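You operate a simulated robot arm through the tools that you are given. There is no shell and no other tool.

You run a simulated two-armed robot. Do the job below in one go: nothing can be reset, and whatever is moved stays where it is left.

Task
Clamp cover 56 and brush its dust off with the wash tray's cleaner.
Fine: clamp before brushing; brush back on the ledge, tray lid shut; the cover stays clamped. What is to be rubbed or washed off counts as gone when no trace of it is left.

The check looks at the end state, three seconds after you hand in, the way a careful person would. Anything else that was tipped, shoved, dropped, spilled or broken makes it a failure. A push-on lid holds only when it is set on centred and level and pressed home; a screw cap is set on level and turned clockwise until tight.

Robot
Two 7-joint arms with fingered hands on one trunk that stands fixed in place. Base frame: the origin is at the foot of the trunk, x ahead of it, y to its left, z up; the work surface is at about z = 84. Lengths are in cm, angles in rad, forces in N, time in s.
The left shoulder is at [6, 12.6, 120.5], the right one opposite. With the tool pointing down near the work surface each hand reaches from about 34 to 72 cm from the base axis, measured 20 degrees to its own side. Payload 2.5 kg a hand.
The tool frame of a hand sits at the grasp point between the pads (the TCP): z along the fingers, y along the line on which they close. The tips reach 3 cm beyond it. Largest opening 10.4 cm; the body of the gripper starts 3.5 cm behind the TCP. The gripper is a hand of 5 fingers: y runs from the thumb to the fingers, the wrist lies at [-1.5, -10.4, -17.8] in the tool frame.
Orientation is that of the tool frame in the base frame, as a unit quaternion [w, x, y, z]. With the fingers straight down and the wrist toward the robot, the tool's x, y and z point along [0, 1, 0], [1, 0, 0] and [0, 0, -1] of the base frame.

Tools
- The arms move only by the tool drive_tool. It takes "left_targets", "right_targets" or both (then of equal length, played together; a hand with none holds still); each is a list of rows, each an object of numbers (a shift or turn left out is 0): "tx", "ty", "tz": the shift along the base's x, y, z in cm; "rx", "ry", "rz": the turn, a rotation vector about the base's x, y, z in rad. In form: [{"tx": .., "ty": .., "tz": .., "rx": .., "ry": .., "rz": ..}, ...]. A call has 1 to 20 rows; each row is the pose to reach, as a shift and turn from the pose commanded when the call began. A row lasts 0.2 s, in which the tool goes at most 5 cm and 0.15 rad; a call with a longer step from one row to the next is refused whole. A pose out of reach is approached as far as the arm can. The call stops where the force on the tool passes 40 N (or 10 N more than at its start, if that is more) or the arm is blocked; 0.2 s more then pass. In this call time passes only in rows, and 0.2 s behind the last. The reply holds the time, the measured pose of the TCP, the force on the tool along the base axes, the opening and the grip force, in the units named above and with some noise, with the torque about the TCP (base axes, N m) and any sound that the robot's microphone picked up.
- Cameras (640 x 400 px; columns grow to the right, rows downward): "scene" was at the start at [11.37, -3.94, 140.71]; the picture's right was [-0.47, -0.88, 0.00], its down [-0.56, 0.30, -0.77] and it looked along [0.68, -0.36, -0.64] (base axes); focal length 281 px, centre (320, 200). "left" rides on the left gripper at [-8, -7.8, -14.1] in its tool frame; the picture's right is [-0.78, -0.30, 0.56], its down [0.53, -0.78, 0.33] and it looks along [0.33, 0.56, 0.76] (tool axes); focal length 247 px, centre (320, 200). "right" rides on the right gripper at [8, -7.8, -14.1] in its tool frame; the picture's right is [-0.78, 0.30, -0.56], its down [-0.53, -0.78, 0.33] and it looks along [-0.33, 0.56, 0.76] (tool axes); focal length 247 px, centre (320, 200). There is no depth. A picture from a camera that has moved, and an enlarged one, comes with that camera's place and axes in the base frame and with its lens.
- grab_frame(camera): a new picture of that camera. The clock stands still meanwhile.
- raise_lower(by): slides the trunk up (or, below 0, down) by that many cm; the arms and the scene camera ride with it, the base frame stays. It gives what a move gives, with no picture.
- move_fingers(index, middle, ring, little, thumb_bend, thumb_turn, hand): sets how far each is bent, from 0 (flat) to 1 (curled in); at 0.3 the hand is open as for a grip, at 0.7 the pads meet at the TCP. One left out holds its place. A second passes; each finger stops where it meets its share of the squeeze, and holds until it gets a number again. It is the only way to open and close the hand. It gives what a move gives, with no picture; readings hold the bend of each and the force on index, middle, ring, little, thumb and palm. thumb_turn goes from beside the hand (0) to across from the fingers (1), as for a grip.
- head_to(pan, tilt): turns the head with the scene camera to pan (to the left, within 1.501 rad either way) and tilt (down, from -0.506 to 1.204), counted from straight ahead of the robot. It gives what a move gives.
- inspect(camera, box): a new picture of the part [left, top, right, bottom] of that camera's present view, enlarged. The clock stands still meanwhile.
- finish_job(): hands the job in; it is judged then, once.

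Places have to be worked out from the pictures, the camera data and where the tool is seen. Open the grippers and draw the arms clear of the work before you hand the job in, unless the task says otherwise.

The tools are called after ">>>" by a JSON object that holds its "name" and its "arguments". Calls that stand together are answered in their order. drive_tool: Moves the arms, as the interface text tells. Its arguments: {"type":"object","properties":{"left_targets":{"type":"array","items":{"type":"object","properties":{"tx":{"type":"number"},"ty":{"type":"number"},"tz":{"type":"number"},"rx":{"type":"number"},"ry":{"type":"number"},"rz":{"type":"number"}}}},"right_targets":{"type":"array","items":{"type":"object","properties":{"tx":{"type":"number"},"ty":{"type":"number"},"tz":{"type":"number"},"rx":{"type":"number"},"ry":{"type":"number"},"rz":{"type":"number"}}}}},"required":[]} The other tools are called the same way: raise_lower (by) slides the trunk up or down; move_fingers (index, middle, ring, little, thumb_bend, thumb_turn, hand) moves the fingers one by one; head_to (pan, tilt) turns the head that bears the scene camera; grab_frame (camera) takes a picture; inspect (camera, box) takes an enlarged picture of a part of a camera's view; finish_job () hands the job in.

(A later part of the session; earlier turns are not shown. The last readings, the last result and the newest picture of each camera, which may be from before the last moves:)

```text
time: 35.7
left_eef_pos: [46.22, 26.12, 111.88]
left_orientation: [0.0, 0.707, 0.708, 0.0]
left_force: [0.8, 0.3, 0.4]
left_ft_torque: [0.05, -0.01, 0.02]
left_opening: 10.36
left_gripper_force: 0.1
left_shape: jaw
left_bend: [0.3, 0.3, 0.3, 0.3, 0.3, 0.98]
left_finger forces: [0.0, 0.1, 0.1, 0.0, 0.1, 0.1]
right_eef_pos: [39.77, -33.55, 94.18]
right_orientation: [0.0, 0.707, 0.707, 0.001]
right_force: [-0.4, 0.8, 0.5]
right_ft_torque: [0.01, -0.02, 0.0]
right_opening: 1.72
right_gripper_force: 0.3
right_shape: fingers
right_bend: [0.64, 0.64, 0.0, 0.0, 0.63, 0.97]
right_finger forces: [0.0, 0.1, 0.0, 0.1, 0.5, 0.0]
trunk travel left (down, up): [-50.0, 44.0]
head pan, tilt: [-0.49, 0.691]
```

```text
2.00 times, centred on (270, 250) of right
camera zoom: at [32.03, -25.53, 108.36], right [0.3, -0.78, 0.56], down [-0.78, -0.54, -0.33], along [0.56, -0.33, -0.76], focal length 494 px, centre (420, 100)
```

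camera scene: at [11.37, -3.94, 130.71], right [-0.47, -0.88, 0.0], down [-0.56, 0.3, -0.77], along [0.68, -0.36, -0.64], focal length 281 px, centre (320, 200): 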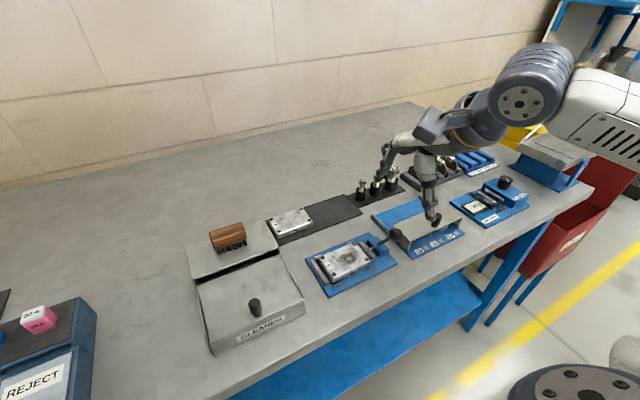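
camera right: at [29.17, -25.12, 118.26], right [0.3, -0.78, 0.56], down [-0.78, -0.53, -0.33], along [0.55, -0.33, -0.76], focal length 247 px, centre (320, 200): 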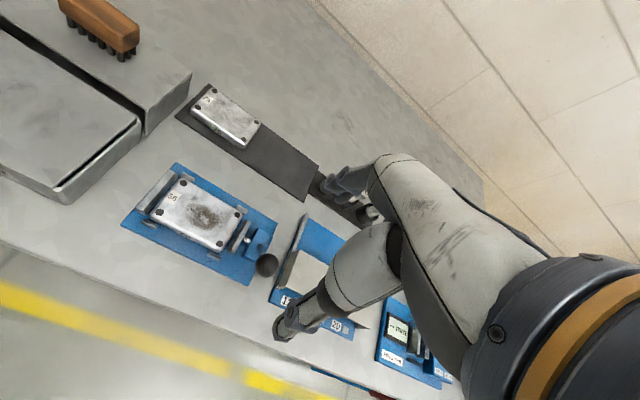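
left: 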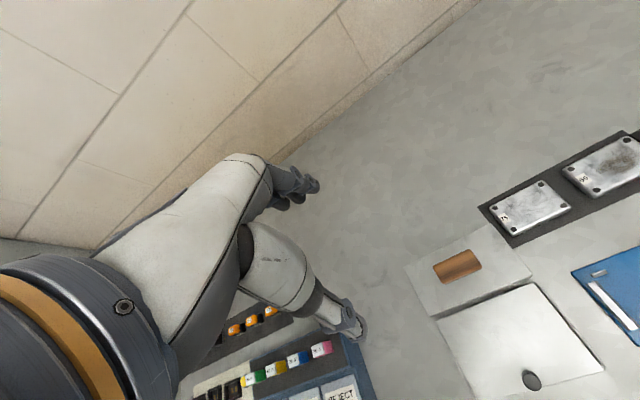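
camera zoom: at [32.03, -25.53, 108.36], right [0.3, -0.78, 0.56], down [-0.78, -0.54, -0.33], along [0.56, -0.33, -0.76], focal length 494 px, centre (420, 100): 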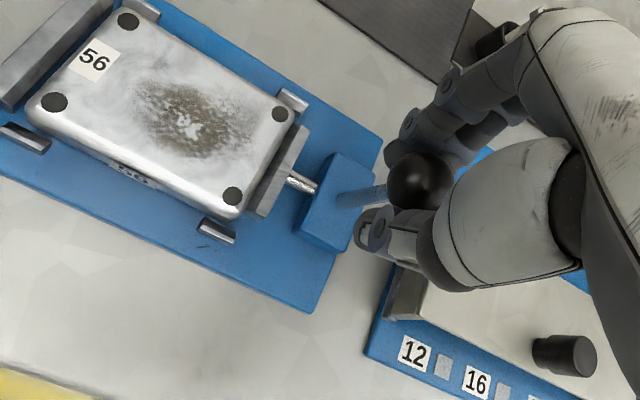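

The jaw has advanced and touches the cover's end, with the lever now about upright and forces still under 1 N. I keep going over to the far side.

>>> {"name": "drive_tool", "arguments": {"right_targets": [{"tx": 0.4, "tz": -0.02}, {"tx": 0.8, "tz": -0.05}, {"tx": 1.2, "tz": -0.12}, {"tx": 1.6, "tz": -0.22}, {"tx": 2.0, "tz": -0.35}]}}

>>> {"name": "inspect", "arguments": {"camera": "scene", "box": [300, 190, 420, 295]}}

>>> {"name": "inspect", "arguments": {"camera": "right", "box": [130, 150, 370, 370]}}

```text
time: 36.9
left_eef_pos: [46.29, 26.12, 111.95]
left_orientation: [0.0, 0.707, 0.707, 0.0]
left_force: [-0.2, -0.4, -0.5]
left_ft_torque: [-0.02, -0.02, -0.01]
left_opening: 10.35
left_gripper_force: 0.0
left_shape: jaw
left_bend: [0.3, 0.3, 0.3, 0.3, 0.3, 0.98]
left_finger forces: [0.1, 0.0, 0.0, 0.0, 0.1, 0.1]
right_eef_pos: [41.82, -33.5, 94.04]
right_orientation: [0.0, 0.707, 0.707, -0.001]
right_force: [-0.3, -0.2, 0.6]
right_ft_torque: [0.01, -0.05, 0.0]
right_opening: 1.68
right_gripper_force: 0.6
right_shape: fingers
right_bend: [0.64, 0.64, 0.0, 0.0, 0.63, 0.97]
right_finger forces: [0.1, 0.1, 0.1, 0.1, 0.3, 0.0]
trunk travel left (down, up): [-50.0, 44.0]
head pan, tilt: [-0.49, 0.691]
```

```text
3.81 times, centred on (360, 242) of scene
camera zoom: at [11.37, -3.94, 130.71], right [-0.47, -0.88, 0.0], down [-0.56, 0.3, -0.77], along [0.68, -0.36, -0.64], focal length 1070 px, centre (168, 38)
```

zoom: 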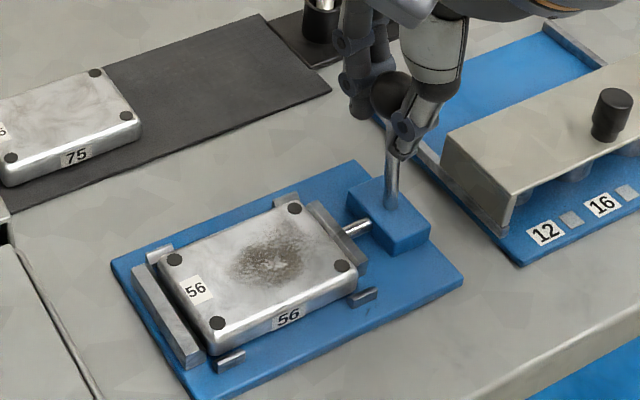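

```text
1.82 times, centred on (250, 260) of right
camera zoom: at [34.11, -25.38, 108.17], right [0.3, -0.78, 0.56], down [-0.78, -0.53, -0.33], along [0.56, -0.33, -0.76], focal length 449 px, centre (447, 91)
```

zoom: 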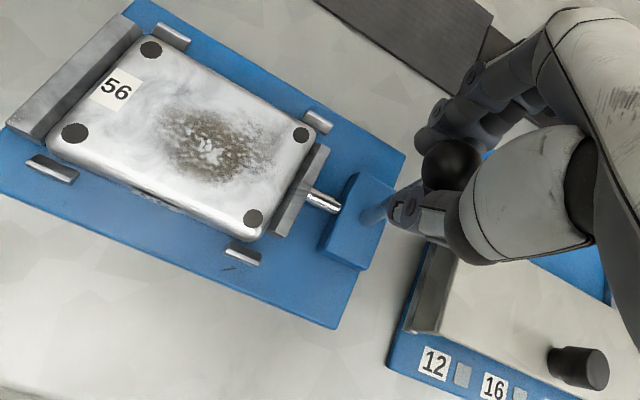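

The jaw is pushing the cover toward the fixed jaw. I keep swinging the lever toward its end stop.

>>> {"name": "drive_tool", "arguments": {"right_targets": [{"tx": 0.4, "tz": -0.15}, {"tx": 0.8, "tz": -0.32}, {"tx": 1.2, "tz": -0.55}, {"tx": 1.6, "tz": -0.8}]}}

>>> {"name": "inspect", "arguments": {"camera": "scene", "box": [300, 190, 420, 295]}}

>>> {"name": "inspect", "arguments": {"camera": "right", "box": [110, 150, 350, 370]}}

```text
time: 37.9
left_eef_pos: [46.14, 26.08, 111.94]
left_orientation: [0.0, 0.707, 0.708, 0.0]
left_force: [1.1, -0.3, -0.2]
left_ft_torque: [0.02, 0.0, 0.03]
left_opening: 10.38
left_gripper_force: 0.1
left_shape: jaw
left_bend: [0.3, 0.3, 0.3, 0.3, 0.3, 0.98]
left_finger forces: [0.0, 0.0, 0.0, 0.0, 0.1, 0.1]
right_eef_pos: [43.32, -33.4, 93.07]
right_orientation: [-0.001, 0.707, 0.707, -0.001]
right_force: [-0.6, 0.5, -0.7]
right_ft_torque: [0.01, 0.01, 0.01]
right_opening: 1.7
right_gripper_force: 1.2
right_shape: fingers
right_bend: [0.64, 0.64, 0.0, 0.0, 0.64, 0.97]
right_finger forces: [0.5, 0.0, 0.1, 0.0, 1.0, 0.0]
trunk travel left (down, up): [-50.0, 44.0]
head pan, tilt: [-0.49, 0.691]
```

```text
3.81 times, centred on (360, 242) of scene
camera zoom: at [11.37, -3.93, 130.72], right [-0.47, -0.88, 0.0], down [-0.56, 0.3, -0.77], along [0.68, -0.36, -0.64], focal length 1070 px, centre (168, 38)
```

zoom: 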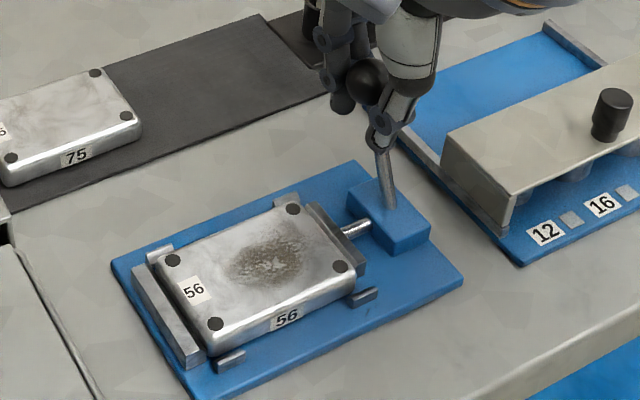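

```text
1.82 times, centred on (230, 260) of right
camera zoom: at [35.66, -25.34, 107.27], right [0.3, -0.78, 0.56], down [-0.78, -0.53, -0.33], along [0.55, -0.33, -0.76], focal length 449 px, centre (484, 91)
```

zoom: 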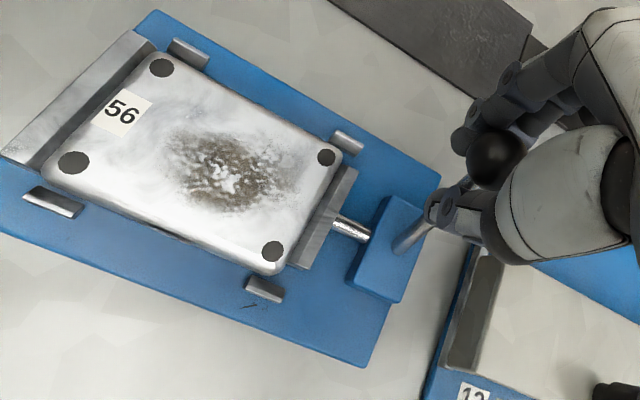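

Still moving freely with the cover almost at the fixed jaw. I continue the arc.

>>> {"name": "drive_tool", "arguments": {"right_targets": [{"tx": 0.35, "tz": -0.25}, {"tx": 0.7, "tz": -0.55}, {"tx": 1.0, "tz": -0.85}, {"tx": 1.3, "tz": -1.15}]}}

>>> {"name": "inspect", "arguments": {"camera": "scene", "box": [300, 190, 420, 295]}}

>>> {"name": "inspect", "arguments": {"camera": "right", "box": [110, 150, 350, 370]}}

```text
time: 38.9
left_eef_pos: [46.29, 26.11, 111.98]
left_orientation: [0.0, 0.707, 0.707, 0.0]
left_force: [-0.2, -0.1, -0.2]
left_ft_torque: [-0.02, 0.02, 0.04]
left_opening: 10.38
left_gripper_force: 0.0
left_shape: jaw
left_bend: [0.3, 0.3, 0.3, 0.3, 0.3, 0.98]
left_finger forces: [0.0, 0.1, 0.0, 0.1, 0.0, 0.0]
right_eef_pos: [44.65, -33.36, 92.03]
right_orientation: [-0.001, 0.706, 0.708, 0.0]
right_force: [-2.8, 3.7, 2.6]
right_ft_torque: [0.08, 0.12, -0.07]
right_opening: 2.01
right_gripper_force: 2.0
right_shape: fingers
right_bend: [0.64, 0.64, 0.0, 0.0, 0.62, 0.95]
right_finger forces: [0.0, 0.0, 0.1, 0.0, 4.7, 0.0]
trunk travel left (down, up): [-50.0, 44.0]
head pan, tilt: [-0.49, 0.691]
```

```text
3.81 times, centred on (360, 242) of scene
camera zoom: at [11.33, -3.88, 130.72], right [-0.47, -0.88, 0.0], down [-0.56, 0.3, -0.77], along [0.68, -0.36, -0.64], focal length 1070 px, centre (168, 38)
```

zoom: 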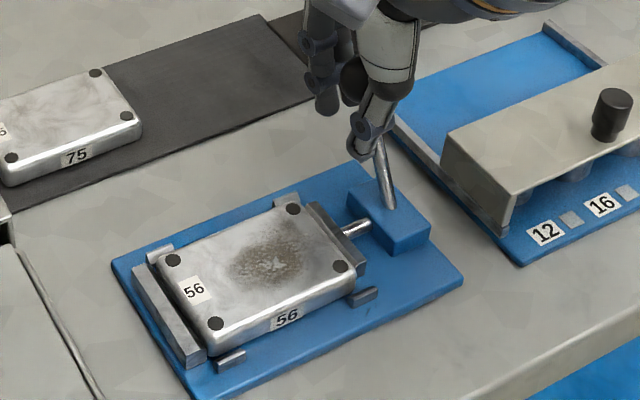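

```text
1.82 times, centred on (230, 260) of right
camera zoom: at [36.91, -25.3, 106.13], right [0.3, -0.78, 0.56], down [-0.78, -0.54, -0.33], along [0.56, -0.33, -0.76], focal length 449 px, centre (484, 91)
```

zoom: 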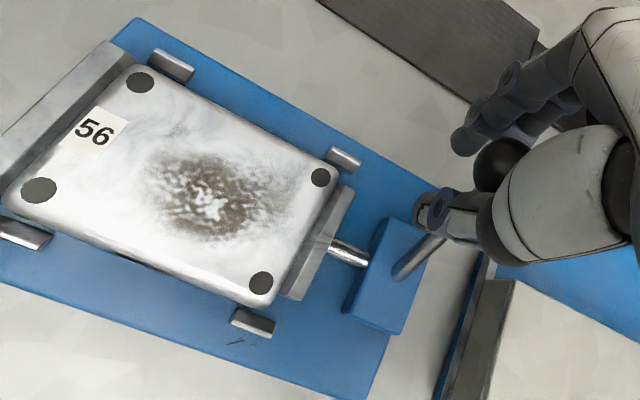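

Resistance has risen (thumb 4.7 N). I check closely whether the cover is gripped between both jaws and where the lever stands.

>>> {"name": "inspect", "arguments": {"camera": "scene", "box": [310, 235, 374, 295]}}

>>> {"name": "inspect", "arguments": {"camera": "scene", "box": [365, 190, 425, 260]}}

>>> {"name": "inspect", "arguments": {"camera": "right", "box": [90, 160, 220, 290]}}

```text
6.67 times, centred on (342, 265) of scene
camera zoom: at [11.33, -3.88, 130.72], right [-0.47, -0.88, 0.0], down [-0.56, 0.3, -0.77], along [0.68, -0.36, -0.64], focal length 1873 px, centre (173, -233)
```

zoom: 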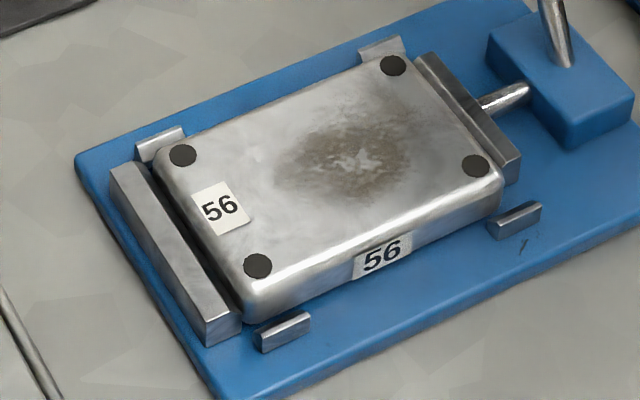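

```text
5.71 times, centred on (395, 225) of scene
camera zoom: at [11.33, -3.88, 130.72], right [-0.47, -0.88, 0.0], down [-0.56, 0.3, -0.77], along [0.68, -0.36, -0.64], focal length 1605 px, centre (-109, 57)
```

zoom: 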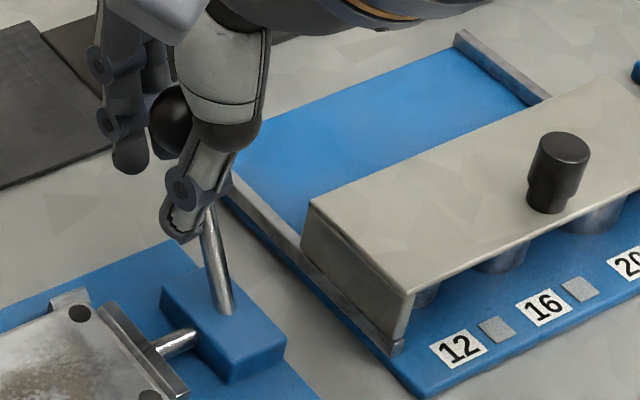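

```text
3.08 times, centred on (155, 225) of right
camera zoom: at [36.91, -25.3, 106.13], right [0.3, -0.78, 0.56], down [-0.78, -0.54, -0.33], along [0.56, -0.33, -0.76], focal length 760 px, centre (828, 123)
```

zoom: 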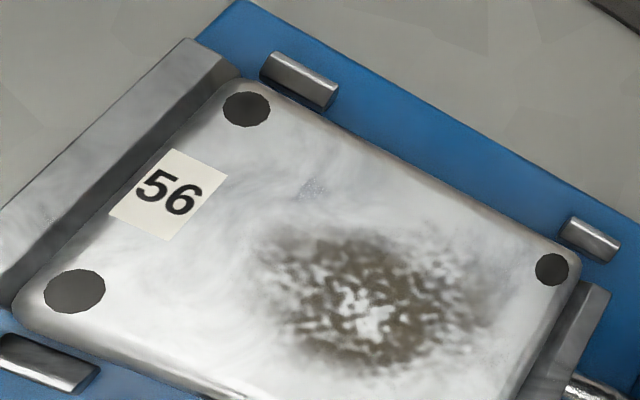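

The cover is against both jaws and the lever is about 45° past upright. I push a little further along the arc to find the end stop or latch.

>>> {"name": "drive_tool", "arguments": {"right_targets": [{"tx": 0.2, "tz": -0.2}, {"tx": 0.4, "tz": -0.4}]}}

>>> {"name": "inspect", "arguments": {"camera": "scene", "box": [345, 190, 425, 270]}}

```text
time: 39.5
left_eef_pos: [46.17, 26.21, 111.98]
left_orientation: [0.0, 0.707, 0.707, 0.0]
left_force: [0.0, -0.2, -0.1]
left_ft_torque: [0.01, 0.0, 0.01]
left_opening: 10.35
left_gripper_force: 0.1
left_shape: jaw
left_bend: [0.3, 0.3, 0.3, 0.3, 0.3, 0.98]
left_finger forces: [0.0, 0.1, 0.0, 0.1, 0.0, 0.0]
right_eef_pos: [45.04, -33.47, 91.63]
right_orientation: [0.0, 0.708, 0.706, 0.0]
right_force: [-4.2, 4.5, 2.2]
right_ft_torque: [0.05, 0.07, -0.08]
right_opening: 2.06
right_gripper_force: 3.0
right_shape: fingers
right_bend: [0.64, 0.64, 0.0, 0.0, 0.62, 0.95]
right_finger forces: [0.0, 0.0, 0.0, 0.0, 5.7, 0.1]
trunk travel left (down, up): [-50.0, 44.0]
head pan, tilt: [-0.49, 0.691]
```

```text
5.00 times, centred on (385, 230) of scene
camera zoom: at [11.31, -3.87, 130.73], right [-0.47, -0.88, 0.0], down [-0.56, 0.3, -0.77], along [0.68, -0.36, -0.64], focal length 1405 px, centre (-5, 50)
```

zoom: 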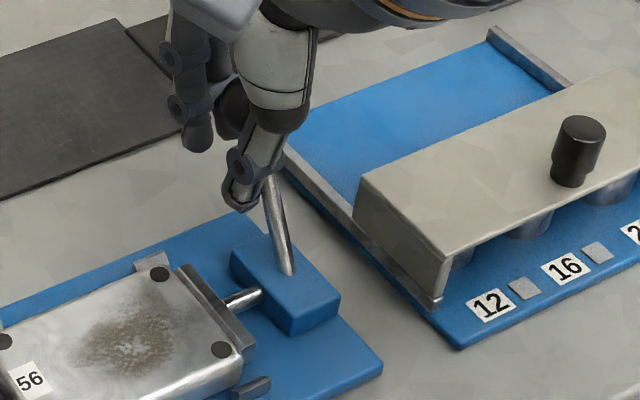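

The lever keeps moving with about 6 N. My flat little finger is coming close to the "12" bolt, so I first bend ring and little back to 0.3, well short of it.

>>> {"name": "move_fingers", "arguments": {"hand": "right", "ring": 0.3, "little": 0.3}}

>>> {"name": "inspect", "arguments": {"camera": "scene", "box": [340, 140, 460, 270]}}

>>> {"name": "grab_frame", "arguments": {"camera": "right"}}

```text
time: 40.5
left_eef_pos: [46.29, 26.17, 111.96]
left_orientation: [-0.001, 0.708, 0.707, -0.001]
left_force: [0.9, 0.5, 0.5]
left_ft_torque: [0.03, -0.01, 0.03]
left_opening: 10.38
left_gripper_force: 0.1
left_shape: jaw
left_bend: [0.3, 0.3, 0.3, 0.3, 0.3, 0.98]
left_finger forces: [0.0, 0.0, 0.0, 0.0, 0.1, 0.1]
right_eef_pos: [44.87, -33.31, 91.66]
right_orientation: [0.001, 0.707, 0.708, 0.0]
right_force: [-3.5, 3.3, 1.6]
right_ft_torque: [0.07, 0.09, -0.04]
right_opening: 2.04
right_gripper_force: 3.1
right_shape: fingers
right_bend: [0.64, 0.64, 0.3, 0.3, 0.62, 0.95]
right_finger forces: [0.0, 0.0, 0.1, 0.0, 5.5, 0.1]
trunk travel left (down, up): [-50.0, 44.0]
head pan, tilt: [-0.49, 0.691]
```

```text
3.08 times, centred on (400, 205) of scene
camera zoom: at [11.31, -3.88, 130.72], right [-0.47, -0.88, 0.0], down [-0.56, 0.3, -0.77], along [0.68, -0.36, -0.64], focal length 864 px, centre (74, 185)
```

zoom: 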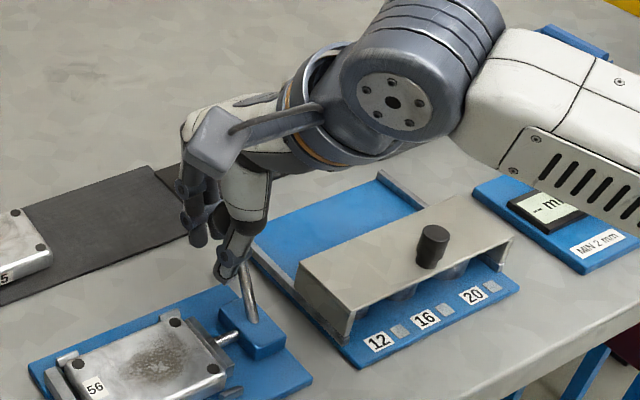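

```text
taken
camera right: at [37.33, -25.25, 105.76], right [0.3, -0.78, 0.56], down [-0.78, -0.53, -0.33], along [0.56, -0.33, -0.76], focal length 247 px, centre (320, 200)
```

right: 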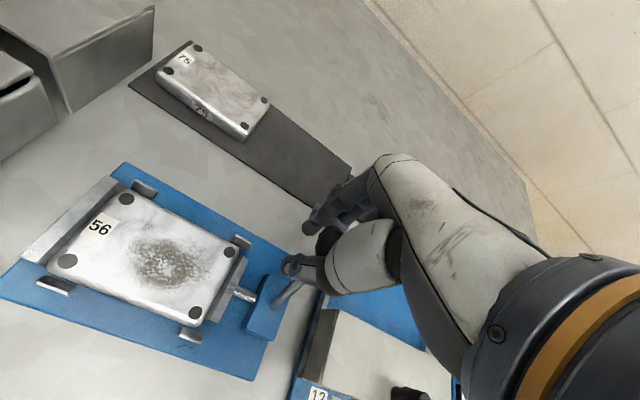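

Ring and little are clear. I push the lever a little further along its arc.

>>> {"name": "drive_tool", "arguments": {"right_targets": [{"tx": 0.25, "tz": -0.2}, {"tx": 0.5, "tz": -0.42}, {"tx": 0.75, "tz": -0.7}]}}

>>> {"name": "inspect", "arguments": {"camera": "scene", "box": [345, 190, 425, 270]}}

```text
time: 41.3
left_eef_pos: [45.99, 26.06, 111.88]
left_orientation: [0.0, 0.708, 0.707, 0.0]
left_force: [-0.3, 0.3, -0.4]
left_ft_torque: [-0.02, 0.0, 0.02]
left_opening: 10.34
left_gripper_force: 0.1
left_shape: jaw
left_bend: [0.3, 0.3, 0.3, 0.3, 0.3, 0.98]
left_finger forces: [0.0, 0.0, 0.0, 0.0, 0.0, 0.0]
right_eef_pos: [45.75, -33.36, 91.08]
right_orientation: [0.001, 0.707, 0.707, 0.0]
right_force: [-12.7, 7.7, 11.4]
right_ft_torque: [0.01, 0.21, -0.16]
right_opening: 2.52
right_gripper_force: 7.7
right_shape: fingers
right_bend: [0.64, 0.64, 0.3, 0.3, 0.61, 0.94]
right_finger forces: [0.0, 0.0, 0.0, 0.0, 15.7, 0.1]
trunk travel left (down, up): [-50.0, 44.0]
head pan, tilt: [-0.49, 0.691]
```

```text
5.00 times, centred on (385, 230) of scene
camera zoom: at [11.15, -3.79, 130.76], right [-0.47, -0.88, 0.0], down [-0.56, 0.3, -0.77], along [0.68, -0.36, -0.64], focal length 1405 px, centre (-5, 50)
```

zoom: 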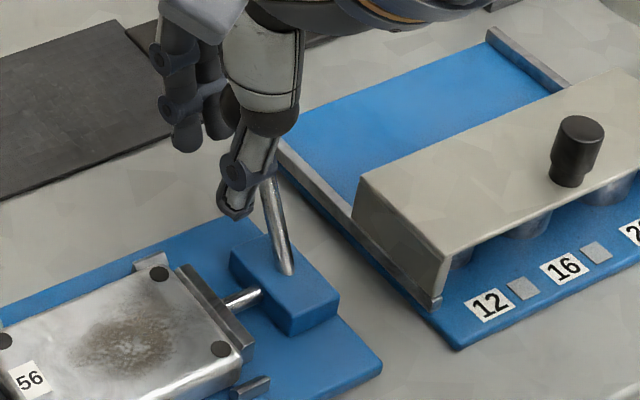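

The force jumped to about 16 N with no further lever motion: the end stop is reached and the jaws hold the cover. I ease back slightly, then open the fingers and lift off.

>>> {"name": "drive_tool", "arguments": {"right_targets": [{"tx": -0.25, "tz": 0.2}, {"tx": -0.5, "tz": 0.4}]}}

>>> {"name": "move_fingers", "arguments": {"hand": "right", "index": 0.3, "middle": 0.3, "thumb_bend": 0.35}}

>>> {"name": "inspect", "arguments": {"camera": "scene", "box": [340, 170, 440, 270]}}

>>> {"name": "inspect", "arguments": {"camera": "right", "box": [130, 150, 370, 370]}}

```text
time: 41.9
left_eef_pos: [46.24, 26.14, 111.78]
left_orientation: [0.0, 0.707, 0.707, 0.001]
left_force: [0.8, 0.1, -0.6]
left_ft_torque: [0.01, 0.02, -0.01]
left_opening: 10.35
left_gripper_force: 0.0
left_shape: jaw
left_bend: [0.3, 0.3, 0.3, 0.3, 0.3, 0.98]
left_finger forces: [0.0, 0.0, 0.0, 0.1, 0.0, 0.0]
right_eef_pos: [45.31, -33.28, 91.17]
right_orientation: [-0.001, 0.707, 0.707, -0.001]
right_force: [-3.3, 7.5, 0.3]
right_ft_torque: [-0.04, -0.04, -0.13]
right_opening: 2.08
right_gripper_force: 4.6
right_shape: fingers
right_bend: [0.64, 0.64, 0.3, 0.3, 0.62, 0.94]
right_finger forces: [0.1, 0.1, 0.0, 0.1, 8.5, 0.0]
trunk travel left (down, up): [-50.0, 44.0]
head pan, tilt: [-0.49, 0.691]
```

```text
time: 42.9
left_eef_pos: [46.21, 26.02, 112.0]
left_orientation: [0.0, 0.707, 0.707, 0.0]
left_force: [-0.3, 0.4, -0.3]
left_ft_torque: [0.01, 0.0, -0.01]
left_opening: 10.38
left_gripper_force: 0.0
left_shape: jaw
left_bend: [0.3, 0.3, 0.3, 0.3, 0.3, 0.98]
left_finger forces: [0.0, 0.0, 0.1, 0.0, 0.0, 0.0]
right_eef_pos: [45.36, -33.43, 91.28]
right_orientation: [-0.001, 0.707, 0.707, -0.001]
right_force: [0.3, -0.2, -0.1]
right_ft_torque: [-0.01, -0.02, 0.02]
right_opening: 9.65
right_gripper_force: 0.1
right_shape: fingers
right_bend: [0.3, 0.3, 0.3, 0.3, 0.35, 0.97]
right_finger forces: [0.0, 0.0, 0.0, 0.0, 0.1, 0.1]
trunk travel left (down, up): [-50.0, 44.0]
head pan, tilt: [-0.49, 0.691]
```

```text
4.00 times, centred on (390, 220) of scene
camera zoom: at [11.37, -3.94, 130.71], right [-0.47, -0.88, 0.0], down [-0.56, 0.3, -0.77], along [0.68, -0.36, -0.64], focal length 1124 px, centre (40, 120)
```

zoom: 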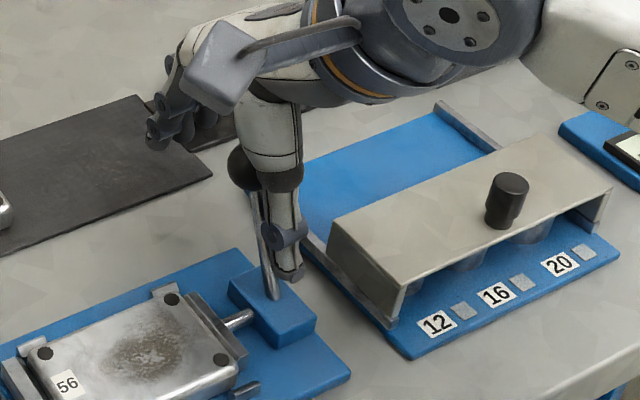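

```text
1.82 times, centred on (250, 260) of right
camera zoom: at [37.6, -25.37, 105.45], right [0.3, -0.78, 0.56], down [-0.78, -0.53, -0.33], along [0.56, -0.33, -0.76], focal length 449 px, centre (447, 91)
```

zoom: 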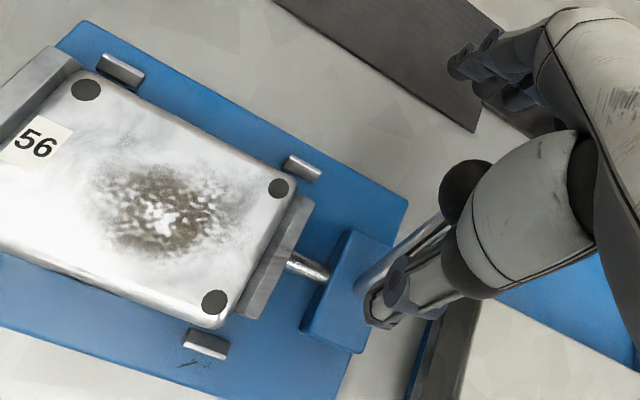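

The lever stays at its stop with the hand off it. I lift straight up, slowly at first, to clear the ball.

>>> {"name": "drive_tool", "arguments": {"right_targets": [{"tz": 0.5}, {"tz": 1.2}, {"tz": 2.2}, {"tz": 3.5}, {"tz": 6}, {"tz": 9}, {"tz": 12}, {"tz": 12}]}}

>>> {"name": "inspect", "arguments": {"camera": "scene", "box": [300, 190, 420, 300]}}

>>> {"name": "grab_frame", "arguments": {"camera": "right"}}

```text
time: 44.7
left_eef_pos: [46.25, 26.06, 111.99]
left_orientation: [0.0, 0.707, 0.707, 0.0]
left_force: [0.0, 0.1, 0.0]
left_ft_torque: [0.02, -0.01, -0.04]
left_opening: 10.35
left_gripper_force: 0.1
left_shape: jaw
left_bend: [0.3, 0.3, 0.3, 0.3, 0.3, 0.98]
left_finger forces: [0.0, 0.0, 0.0, 0.1, 0.0, 0.1]
right_eef_pos: [45.35, -33.22, 103.24]
right_orientation: [-0.001, 0.707, 0.708, 0.0]
right_force: [0.4, 0.3, 1.2]
right_ft_torque: [0.0, -0.01, 0.01]
right_opening: 9.66
right_gripper_force: 0.0
right_shape: fingers
right_bend: [0.3, 0.3, 0.3, 0.3, 0.35, 0.97]
right_finger forces: [0.0, 0.0, 0.0, 0.1, 0.0, 0.0]
trunk travel left (down, up): [-50.0, 44.0]
head pan, tilt: [-0.49, 0.691]
```

```text
3.64 times, centred on (360, 245) of scene
camera zoom: at [11.37, -3.94, 130.71], right [-0.47, -0.88, 0.0], down [-0.56, 0.3, -0.77], along [0.68, -0.36, -0.64], focal length 1022 px, centre (174, 36)
```

zoom: 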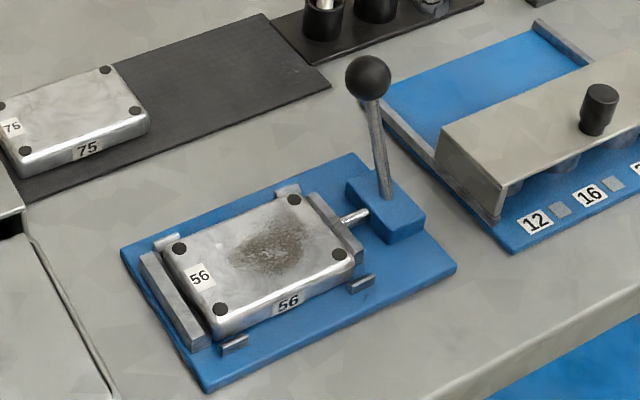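

```text
taken
camera right: at [37.6, -25.19, 117.27], right [0.3, -0.78, 0.56], down [-0.78, -0.54, -0.33], along [0.55, -0.33, -0.76], focal length 247 px, centre (320, 200)
```

right: 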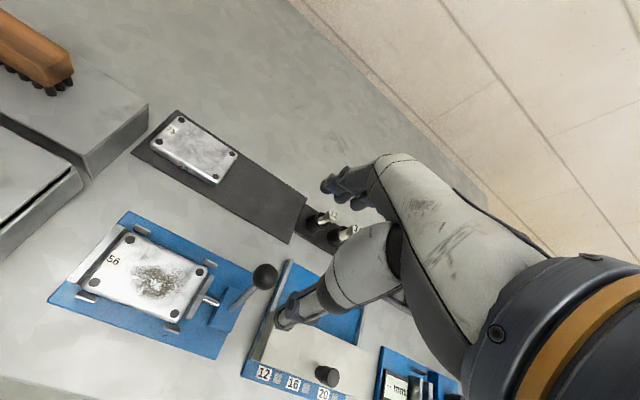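

The lever stands latched on the far side. I zoom in to verify both jaws touch the cover.

>>> {"name": "inspect", "arguments": {"camera": "scene", "box": [310, 240, 370, 290]}}

>>> {"name": "inspect", "arguments": {"camera": "right", "box": [40, 200, 280, 370]}}

```text
8.00 times, centred on (340, 265) of scene
camera zoom: at [11.37, -3.94, 130.71], right [-0.47, -0.88, 0.0], down [-0.56, 0.3, -0.77], along [0.68, -0.36, -0.64], focal length 2248 px, centre (160, -320)
```

zoom: 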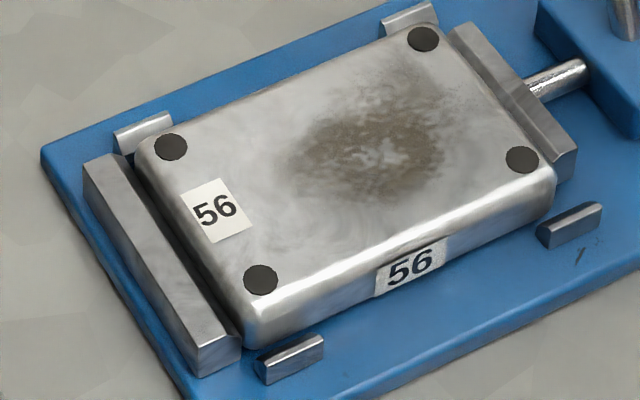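

```text
2.35 times, centred on (160, 285) of right
camera zoom: at [37.6, -25.19, 117.27], right [0.3, -0.78, 0.56], down [-0.78, -0.54, -0.33], along [0.55, -0.33, -0.76], focal length 581 px, centre (696, 0)
```

zoom: 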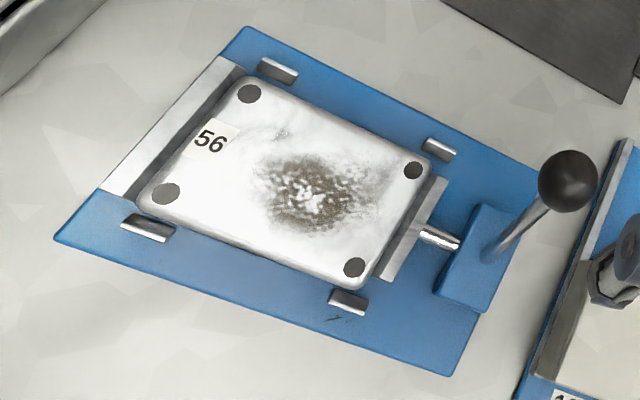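

The cover is held by both jaws. Next is the tray: I zoom on the lid, its knob and the brush from the present camera height.

>>> {"name": "inspect", "arguments": {"camera": "scene", "box": [180, 240, 320, 360]}}

>>> {"name": "inspect", "arguments": {"camera": "scene", "box": [190, 210, 280, 280]}}

>>> {"name": "grab_frame", "arguments": {"camera": "left"}}

```text
3.33 times, centred on (250, 300) of scene
camera zoom: at [11.37, -3.94, 130.71], right [-0.47, -0.88, 0.0], down [-0.56, 0.3, -0.77], along [0.68, -0.36, -0.64], focal length 936 px, centre (553, -133)
```

zoom: 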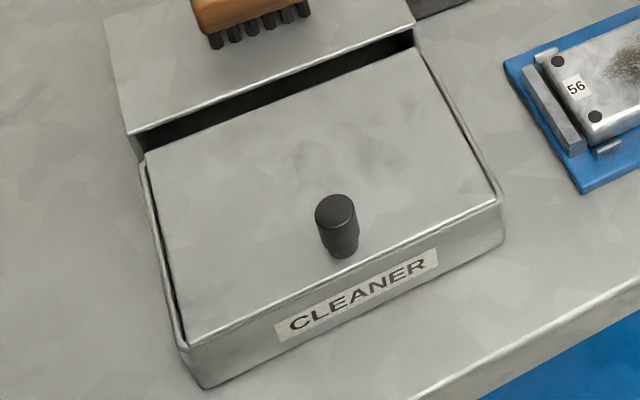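

```text
5.71 times, centred on (235, 245) of scene
camera zoom: at [11.37, -3.94, 130.71], right [-0.47, -0.88, 0.0], down [-0.56, 0.3, -0.77], along [0.68, -0.36, -0.64], focal length 1605 px, centre (806, -57)
```

zoom: 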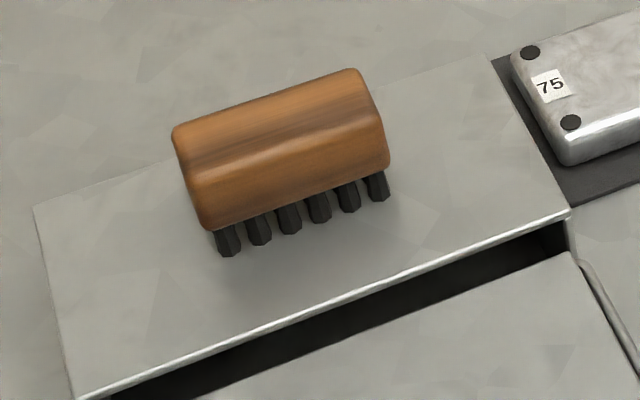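

```text
taken
camera left: at [38.45, 18.09, 126.03], right [-0.3, -0.78, -0.56], down [-0.78, 0.53, -0.33], along [0.56, 0.33, -0.76], focal length 247 px, centre (320, 200)
```

left: 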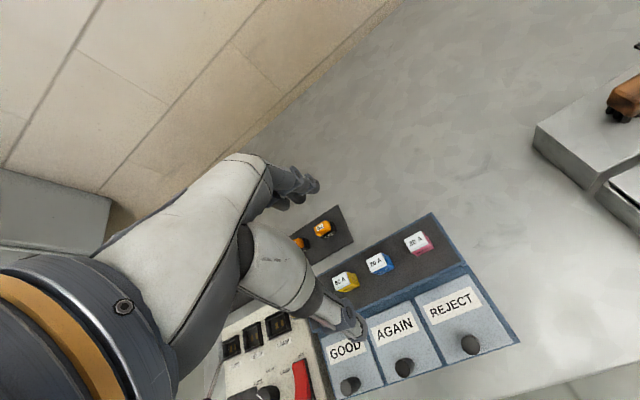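

The knob is about (36.4, -6.1), lid surface about 88.5, knob top about 91.4; the brush is about 6 × 2.7 cm, centred near (51.2, -5.85), wood z 91-93.3. The right hand suits the tray best, so I pre-shape its fingers and carry it high over to the knob.

>>> {"name": "move_fingers", "arguments": {"hand": "right", "index": 0.45, "middle": 0.45, "ring": 0.6, "little": 0.6, "thumb_bend": 0.45}}

>>> {"name": "drive_tool", "arguments": {"right_targets": [{"tx": -1.5, "ty": 4.2}, {"tx": -3, "ty": 8.5}, {"tx": -4.5, "ty": 13}, {"tx": -6, "ty": 17.5}, {"tx": -7.5, "ty": 22}, {"tx": -9, "ty": 26.4}, {"tx": -9, "ty": 27.2}, {"tx": -9, "ty": 27.2}]}}

>>> {"name": "grab_frame", "arguments": {"camera": "scene"}}

>>> {"name": "grab_frame", "arguments": {"camera": "right"}}

```text
time: 45.7
left_eef_pos: [46.17, 26.13, 111.91]
left_orientation: [0.0, 0.707, 0.707, -0.001]
left_force: [-0.3, -0.5, 0.2]
left_ft_torque: [0.0, -0.01, 0.01]
left_opening: 10.38
left_gripper_force: 0.0
left_shape: jaw
left_bend: [0.3, 0.3, 0.3, 0.3, 0.3, 0.98]
left_finger forces: [0.1, 0.1, 0.1, 0.0, 0.0, 0.0]
right_eef_pos: [45.42, -33.25, 103.13]
right_orientation: [-0.001, 0.707, 0.707, -0.001]
right_force: [-0.6, 0.2, -0.3]
right_ft_torque: [0.01, -0.04, 0.01]
right_opening: 6.61
right_gripper_force: 0.1
right_shape: fingers
right_bend: [0.45, 0.45, 0.6, 0.6, 0.45, 0.97]
right_finger forces: [0.0, 0.0, 0.0, 0.0, 0.0, 0.0]
trunk travel left (down, up): [-50.0, 44.0]
head pan, tilt: [-0.49, 0.691]
```

```text
time: 47.5
left_eef_pos: [46.13, 26.09, 111.91]
left_orientation: [0.0, 0.707, 0.707, 0.0]
left_force: [0.1, 0.0, 0.4]
left_ft_torque: [-0.02, -0.01, -0.03]
left_opening: 10.38
left_gripper_force: 0.1
left_shape: jaw
left_bend: [0.3, 0.3, 0.3, 0.3, 0.3, 0.98]
left_finger forces: [0.1, 0.0, 0.0, 0.0, 0.0, 0.1]
right_eef_pos: [36.29, -6.06, 102.94]
right_orientation: [0.0, 0.707, 0.707, -0.001]
right_force: [-1.0, -0.8, -0.3]
right_ft_torque: [0.02, 0.02, 0.0]
right_opening: 6.54
right_gripper_force: 0.1
right_shape: fingers
right_bend: [0.45, 0.45, 0.6, 0.6, 0.45, 0.97]
right_finger forces: [0.0, 0.0, 0.0, 0.0, 0.0, 0.0]
trunk travel left (down, up): [-50.0, 44.0]
head pan, tilt: [-0.49, 0.691]
```

```text
taken
camera scene: at [11.37, -3.94, 130.71], right [-0.47, -0.88, 0.0], down [-0.56, 0.3, -0.77], along [0.68, -0.36, -0.64], focal length 281 px, centre (320, 200)
```

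scene: 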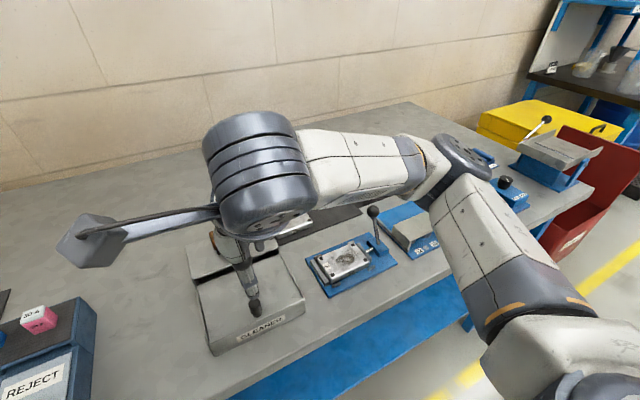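

```text
taken
camera right: at [28.65, 1.99, 117.07], right [0.3, -0.78, 0.56], down [-0.78, -0.54, -0.33], along [0.56, -0.33, -0.76], focal length 247 px, centre (320, 200)
```

right: 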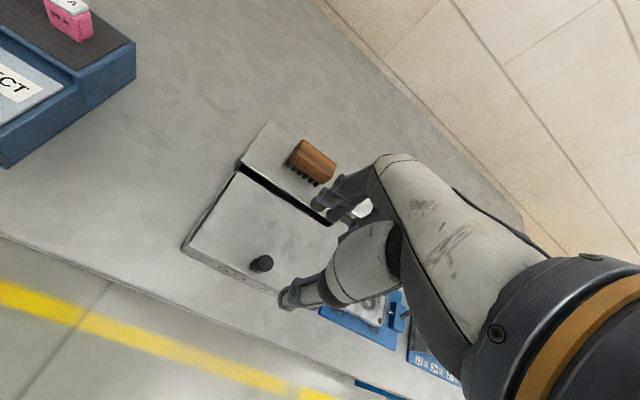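

The hand is above the tray. I zoom with the hand camera to fix the knob's place.

>>> {"name": "inspect", "arguments": {"camera": "right", "box": [170, 110, 370, 320]}}

>>> {"name": "inspect", "arguments": {"camera": "scene", "box": [180, 220, 320, 350]}}

```text
1.90 times, centred on (270, 215) of right
camera zoom: at [28.65, 1.99, 117.07], right [0.3, -0.78, 0.56], down [-0.78, -0.54, -0.33], along [0.56, -0.33, -0.76], focal length 470 px, centre (415, 171)
```

zoom: 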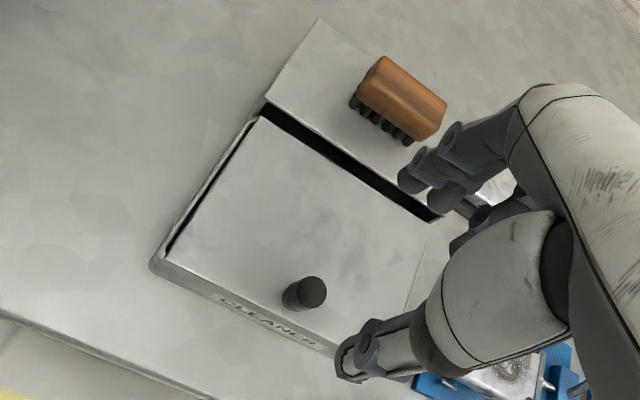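

```text
3.08 times, centred on (250, 285) of scene
camera zoom: at [11.37, -3.94, 130.71], right [-0.47, -0.88, 0.0], down [-0.56, 0.3, -0.77], along [0.68, -0.36, -0.64], focal length 864 px, centre (535, -62)
```

zoom: 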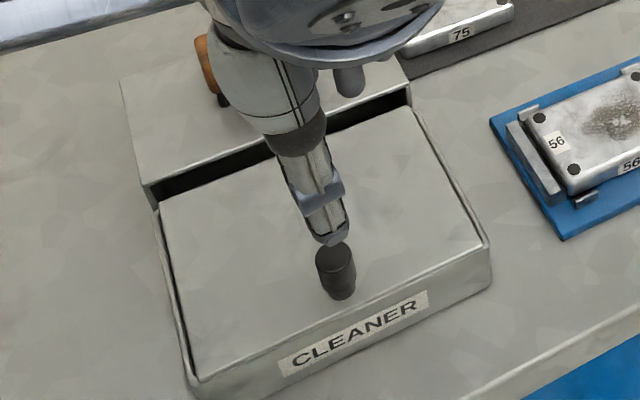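

Knob confirmed at about (36.45, -6.05). I lower the hand around it to TCP z of about 92.5.

>>> {"name": "drive_tool", "arguments": {"right_targets": [{"tx": 0.1, "tz": -3}, {"tx": 0.1, "tz": -6}, {"tx": 0.1, "tz": -8.5}, {"tx": 0.1, "tz": -10}, {"tx": 0.1, "tz": -10.5}, {"tx": 0.1, "tz": -10.5}]}}

>>> {"name": "inspect", "arguments": {"camera": "right", "box": [170, 110, 400, 340]}}

>>> {"name": "inspect", "arguments": {"camera": "scene", "box": [180, 220, 320, 350]}}

```text
time: 48.9
left_eef_pos: [46.17, 26.11, 111.92]
left_orientation: [0.0, 0.707, 0.707, 0.0]
left_force: [0.4, 0.3, 0.1]
left_ft_torque: [-0.02, 0.02, -0.04]
left_opening: 10.39
left_gripper_force: 0.1
left_shape: jaw
left_bend: [0.3, 0.3, 0.3, 0.3, 0.3, 0.98]
left_finger forces: [0.1, 0.0, 0.0, 0.1, 0.0, 0.0]
right_eef_pos: [36.39, -6.27, 92.54]
right_orientation: [-0.001, 0.707, 0.707, -0.001]
right_force: [-0.5, 0.6, -0.8]
right_ft_torque: [-0.01, 0.01, -0.01]
right_opening: 6.53
right_gripper_force: 0.1
right_shape: fingers
right_bend: [0.45, 0.45, 0.6, 0.6, 0.45, 0.97]
right_finger forces: [0.0, 0.0, 0.0, 0.0, 0.1, 0.1]
trunk travel left (down, up): [-50.0, 44.0]
head pan, tilt: [-0.49, 0.691]
```

```text
1.74 times, centred on (285, 225) of right
camera zoom: at [28.73, 1.83, 106.71], right [0.3, -0.78, 0.56], down [-0.78, -0.53, -0.33], along [0.55, -0.33, -0.76], focal length 430 px, centre (381, 156)
```

zoom: 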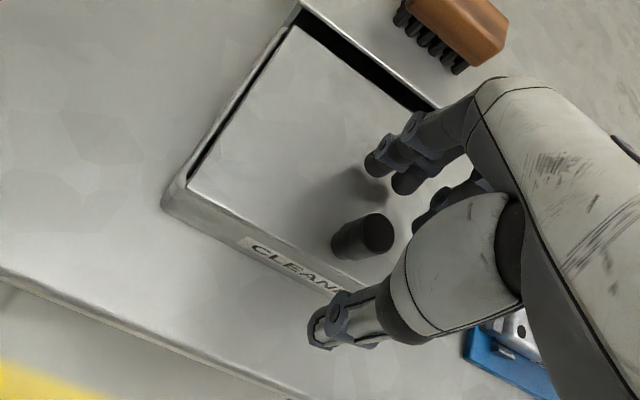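

```text
3.08 times, centred on (250, 285) of scene
camera zoom: at [11.37, -3.94, 130.71], right [-0.47, -0.88, 0.0], down [-0.56, 0.3, -0.77], along [0.68, -0.36, -0.64], focal length 864 px, centre (535, -62)
```

zoom: 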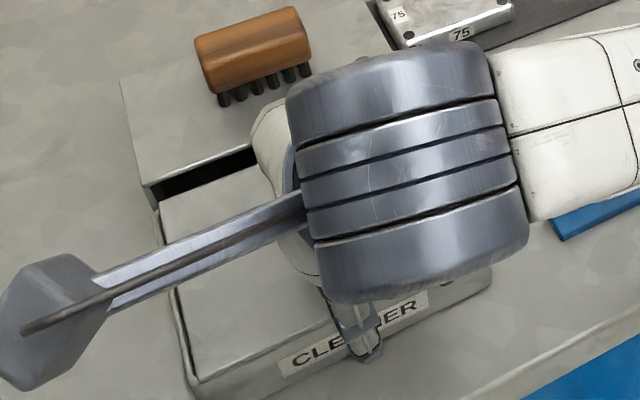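

The knob is between thumb and fingers. I close gently on it.

>>> {"name": "move_fingers", "arguments": {"hand": "right", "index": 0.62, "middle": 0.62, "thumb_bend": 0.62}}

>>> {"name": "inspect", "arguments": {"camera": "right", "box": [170, 110, 400, 340]}}

```text
time: 49.9
left_eef_pos: [46.26, 26.08, 112.0]
left_orientation: [0.0, 0.707, 0.708, 0.0]
left_force: [0.0, -1.1, 0.3]
left_ft_torque: [-0.01, -0.02, 0.02]
left_opening: 10.38
left_gripper_force: 0.1
left_shape: jaw
left_bend: [0.3, 0.3, 0.3, 0.3, 0.3, 0.98]
left_finger forces: [0.1, 0.0, 0.0, 0.1, 0.0, 0.0]
right_eef_pos: [36.4, -6.28, 92.54]
right_orientation: [-0.001, 0.707, 0.708, 0.0]
right_force: [-0.8, 0.2, 0.6]
right_ft_torque: [0.01, 0.01, 0.02]
right_opening: 2.15
right_gripper_force: 0.1
right_shape: fingers
right_bend: [0.62, 0.62, 0.6, 0.6, 0.62, 0.97]
right_finger forces: [0.1, 0.0, 0.1, 0.1, 0.0, 0.0]
trunk travel left (down, up): [-50.0, 44.0]
head pan, tilt: [-0.49, 0.691]
```

```text
1.74 times, centred on (285, 225) of right
camera zoom: at [28.74, 1.83, 106.73], right [0.3, -0.78, 0.56], down [-0.78, -0.53, -0.33], along [0.56, -0.33, -0.76], focal length 430 px, centre (381, 156)
```

zoom: 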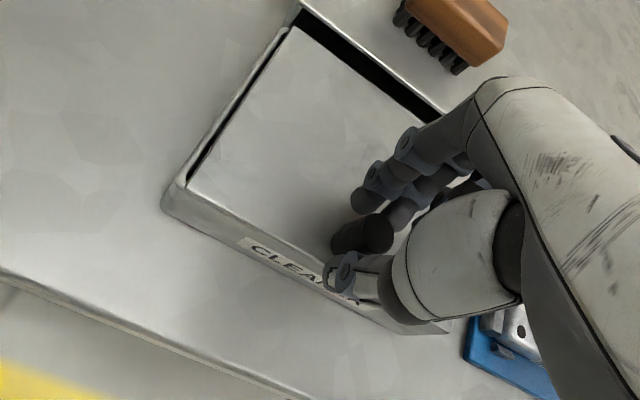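

The fingers loosely enclose the knob. I try sliding it toward +x a little and read the force.

>>> {"name": "drive_tool", "arguments": {"right_targets": [{"tx": 0.4}, {"tx": 0.8}, {"tx": 1.2}]}}

>>> {"name": "inspect", "arguments": {"camera": "right", "box": [170, 110, 400, 340]}}

```text
time: 50.7
left_eef_pos: [46.33, 25.99, 111.93]
left_orientation: [-0.001, 0.707, 0.708, 0.0]
left_force: [0.3, 0.1, 0.8]
left_ft_torque: [0.03, -0.04, 0.0]
left_opening: 10.36
left_gripper_force: 0.1
left_shape: jaw
left_bend: [0.3, 0.3, 0.3, 0.3, 0.3, 0.98]
left_finger forces: [0.0, 0.1, 0.0, 0.0, 0.1, 0.0]
right_eef_pos: [37.65, -6.46, 92.67]
right_orientation: [0.0, 0.707, 0.707, -0.002]
right_force: [0.0, 1.2, -0.8]
right_ft_torque: [0.07, 0.0, 0.02]
right_opening: 2.2
right_gripper_force: 0.5
right_shape: fingers
right_bend: [0.62, 0.62, 0.6, 0.6, 0.61, 0.97]
right_finger forces: [0.0, 0.0, 0.0, 0.0, 0.5, 0.0]
trunk travel left (down, up): [-50.0, 44.0]
head pan, tilt: [-0.49, 0.691]
```

```text
1.74 times, centred on (285, 225) of right
camera zoom: at [29.93, 1.74, 106.86], right [0.3, -0.78, 0.56], down [-0.78, -0.54, -0.33], along [0.55, -0.33, -0.76], focal length 430 px, centre (381, 156)
```

zoom: 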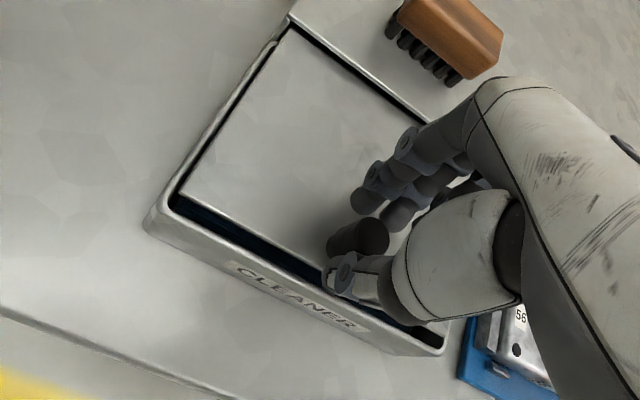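

The lid slides open with almost no force, running under the ledge as thought. I continue in steps, watching the clearance of my fingers to the ledge and the brush.

>>> {"name": "drive_tool", "arguments": {"right_targets": [{"tx": 0.8}, {"tx": 1.6}, {"tx": 2.4}, {"tx": 3.2}, {"tx": 3.8}]}}

>>> {"name": "grab_frame", "arguments": {"camera": "right"}}

>>> {"name": "inspect", "arguments": {"camera": "scene", "box": [170, 200, 330, 360]}}

```text
time: 51.9
left_eef_pos: [46.27, 26.17, 111.92]
left_orientation: [-0.001, 0.707, 0.707, 0.0]
left_force: [0.2, -0.7, -1.2]
left_ft_torque: [0.05, -0.01, 0.02]
left_opening: 10.37
left_gripper_force: 0.1
left_shape: jaw
left_bend: [0.3, 0.3, 0.3, 0.3, 0.3, 0.98]
left_finger forces: [0.0, 0.0, 0.0, 0.0, 0.0, 0.0]
right_eef_pos: [41.54, -6.3, 92.76]
right_orientation: [0.0, 0.707, 0.707, -0.001]
right_force: [-0.9, 0.9, 0.6]
right_ft_torque: [-0.02, -0.01, 0.01]
right_opening: 2.23
right_gripper_force: 0.8
right_shape: fingers
right_bend: [0.62, 0.62, 0.6, 0.6, 0.61, 0.97]
right_finger forces: [0.1, 0.0, 0.1, 0.0, 0.4, 0.2]
trunk travel left (down, up): [-50.0, 44.0]
head pan, tilt: [-0.49, 0.691]
```

```text
taken
camera right: at [33.74, 1.68, 106.85], right [0.3, -0.78, 0.56], down [-0.78, -0.54, -0.33], along [0.56, -0.33, -0.76], focal length 247 px, centre (320, 200)
```

right: 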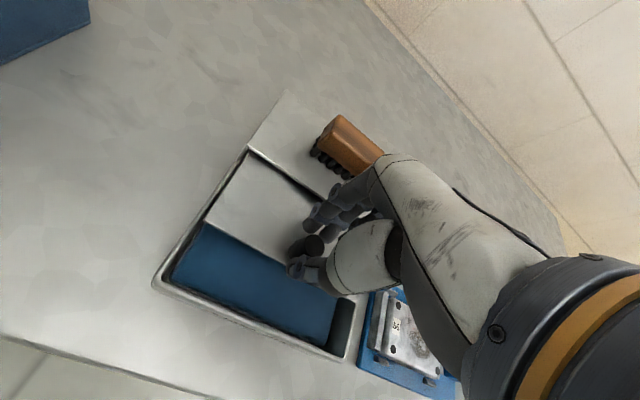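

```text
2.50 times, centred on (250, 280) of scene
camera zoom: at [11.37, -3.94, 130.71], right [-0.47, -0.88, 0.0], down [-0.56, 0.3, -0.77], along [0.68, -0.36, -0.64], focal length 702 px, centre (495, 0)
```

zoom: 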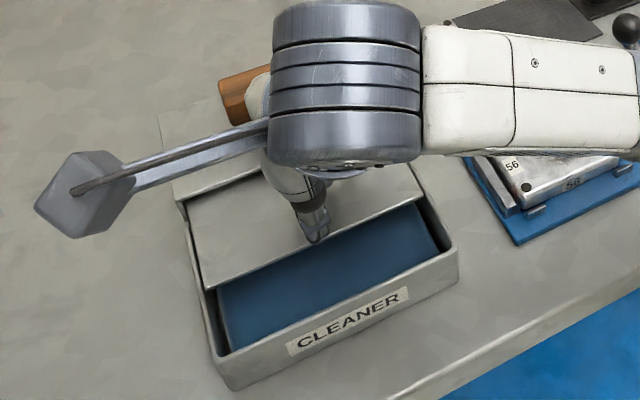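

The blue cleaner shows inside. I zoom on the finger/brush clearance before opening the last part.

>>> {"name": "inspect", "arguments": {"camera": "right", "box": [250, 90, 420, 290]}}

>>> {"name": "drive_tool", "arguments": {"right_targets": [{"tx": 0.5}, {"tx": 1.0}]}}

>>> {"name": "inspect", "arguments": {"camera": "right", "box": [250, 90, 420, 290]}}

```text
2.00 times, centred on (335, 190) of right
camera zoom: at [33.74, 1.68, 106.85], right [0.3, -0.78, 0.56], down [-0.78, -0.54, -0.33], along [0.56, -0.33, -0.76], focal length 494 px, centre (290, 220)
```

zoom: 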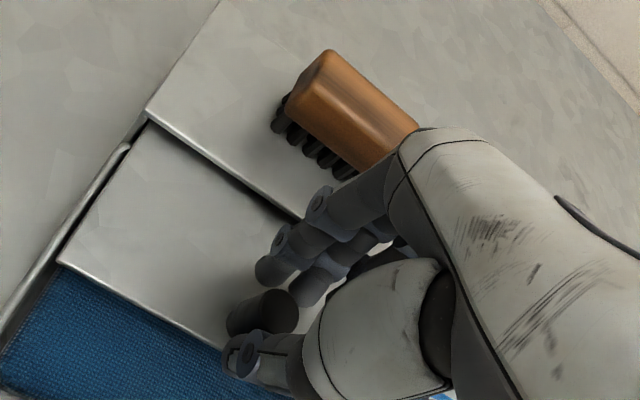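

```text
time: 52.5
left_eef_pos: [46.29, 26.14, 111.96]
left_orientation: [0.0, 0.707, 0.708, 0.0]
left_force: [-0.5, -0.1, -0.2]
left_ft_torque: [0.02, -0.01, 0.0]
left_opening: 10.37
left_gripper_force: 0.0
left_shape: jaw
left_bend: [0.3, 0.3, 0.3, 0.3, 0.3, 0.98]
left_finger forces: [0.0, 0.1, 0.0, 0.0, 0.0, 0.1]
right_eef_pos: [42.43, -6.33, 92.77]
right_orientation: [0.0, 0.708, 0.707, 0.0]
right_force: [0.2, -0.1, 0.4]
right_ft_torque: [0.02, 0.03, -0.03]
right_opening: 2.2
right_gripper_force: 0.2
right_shape: fingers
right_bend: [0.62, 0.62, 0.6, 0.6, 0.61, 0.97]
right_finger forces: [0.0, 0.0, 0.0, 0.1, 0.4, 0.0]
trunk travel left (down, up): [-50.0, 44.0]
head pan, tilt: [-0.49, 0.691]
```

```text
2.00 times, centred on (335, 190) of right
camera zoom: at [34.72, 1.76, 106.95], right [0.3, -0.78, 0.56], down [-0.78, -0.53, -0.33], along [0.56, -0.33, -0.76], focal length 494 px, centre (290, 220)
```

zoom: 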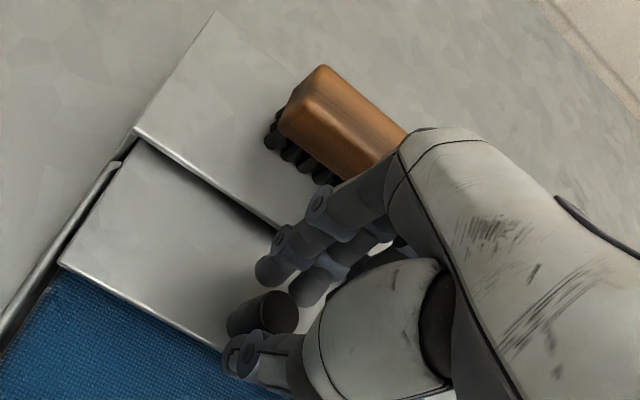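

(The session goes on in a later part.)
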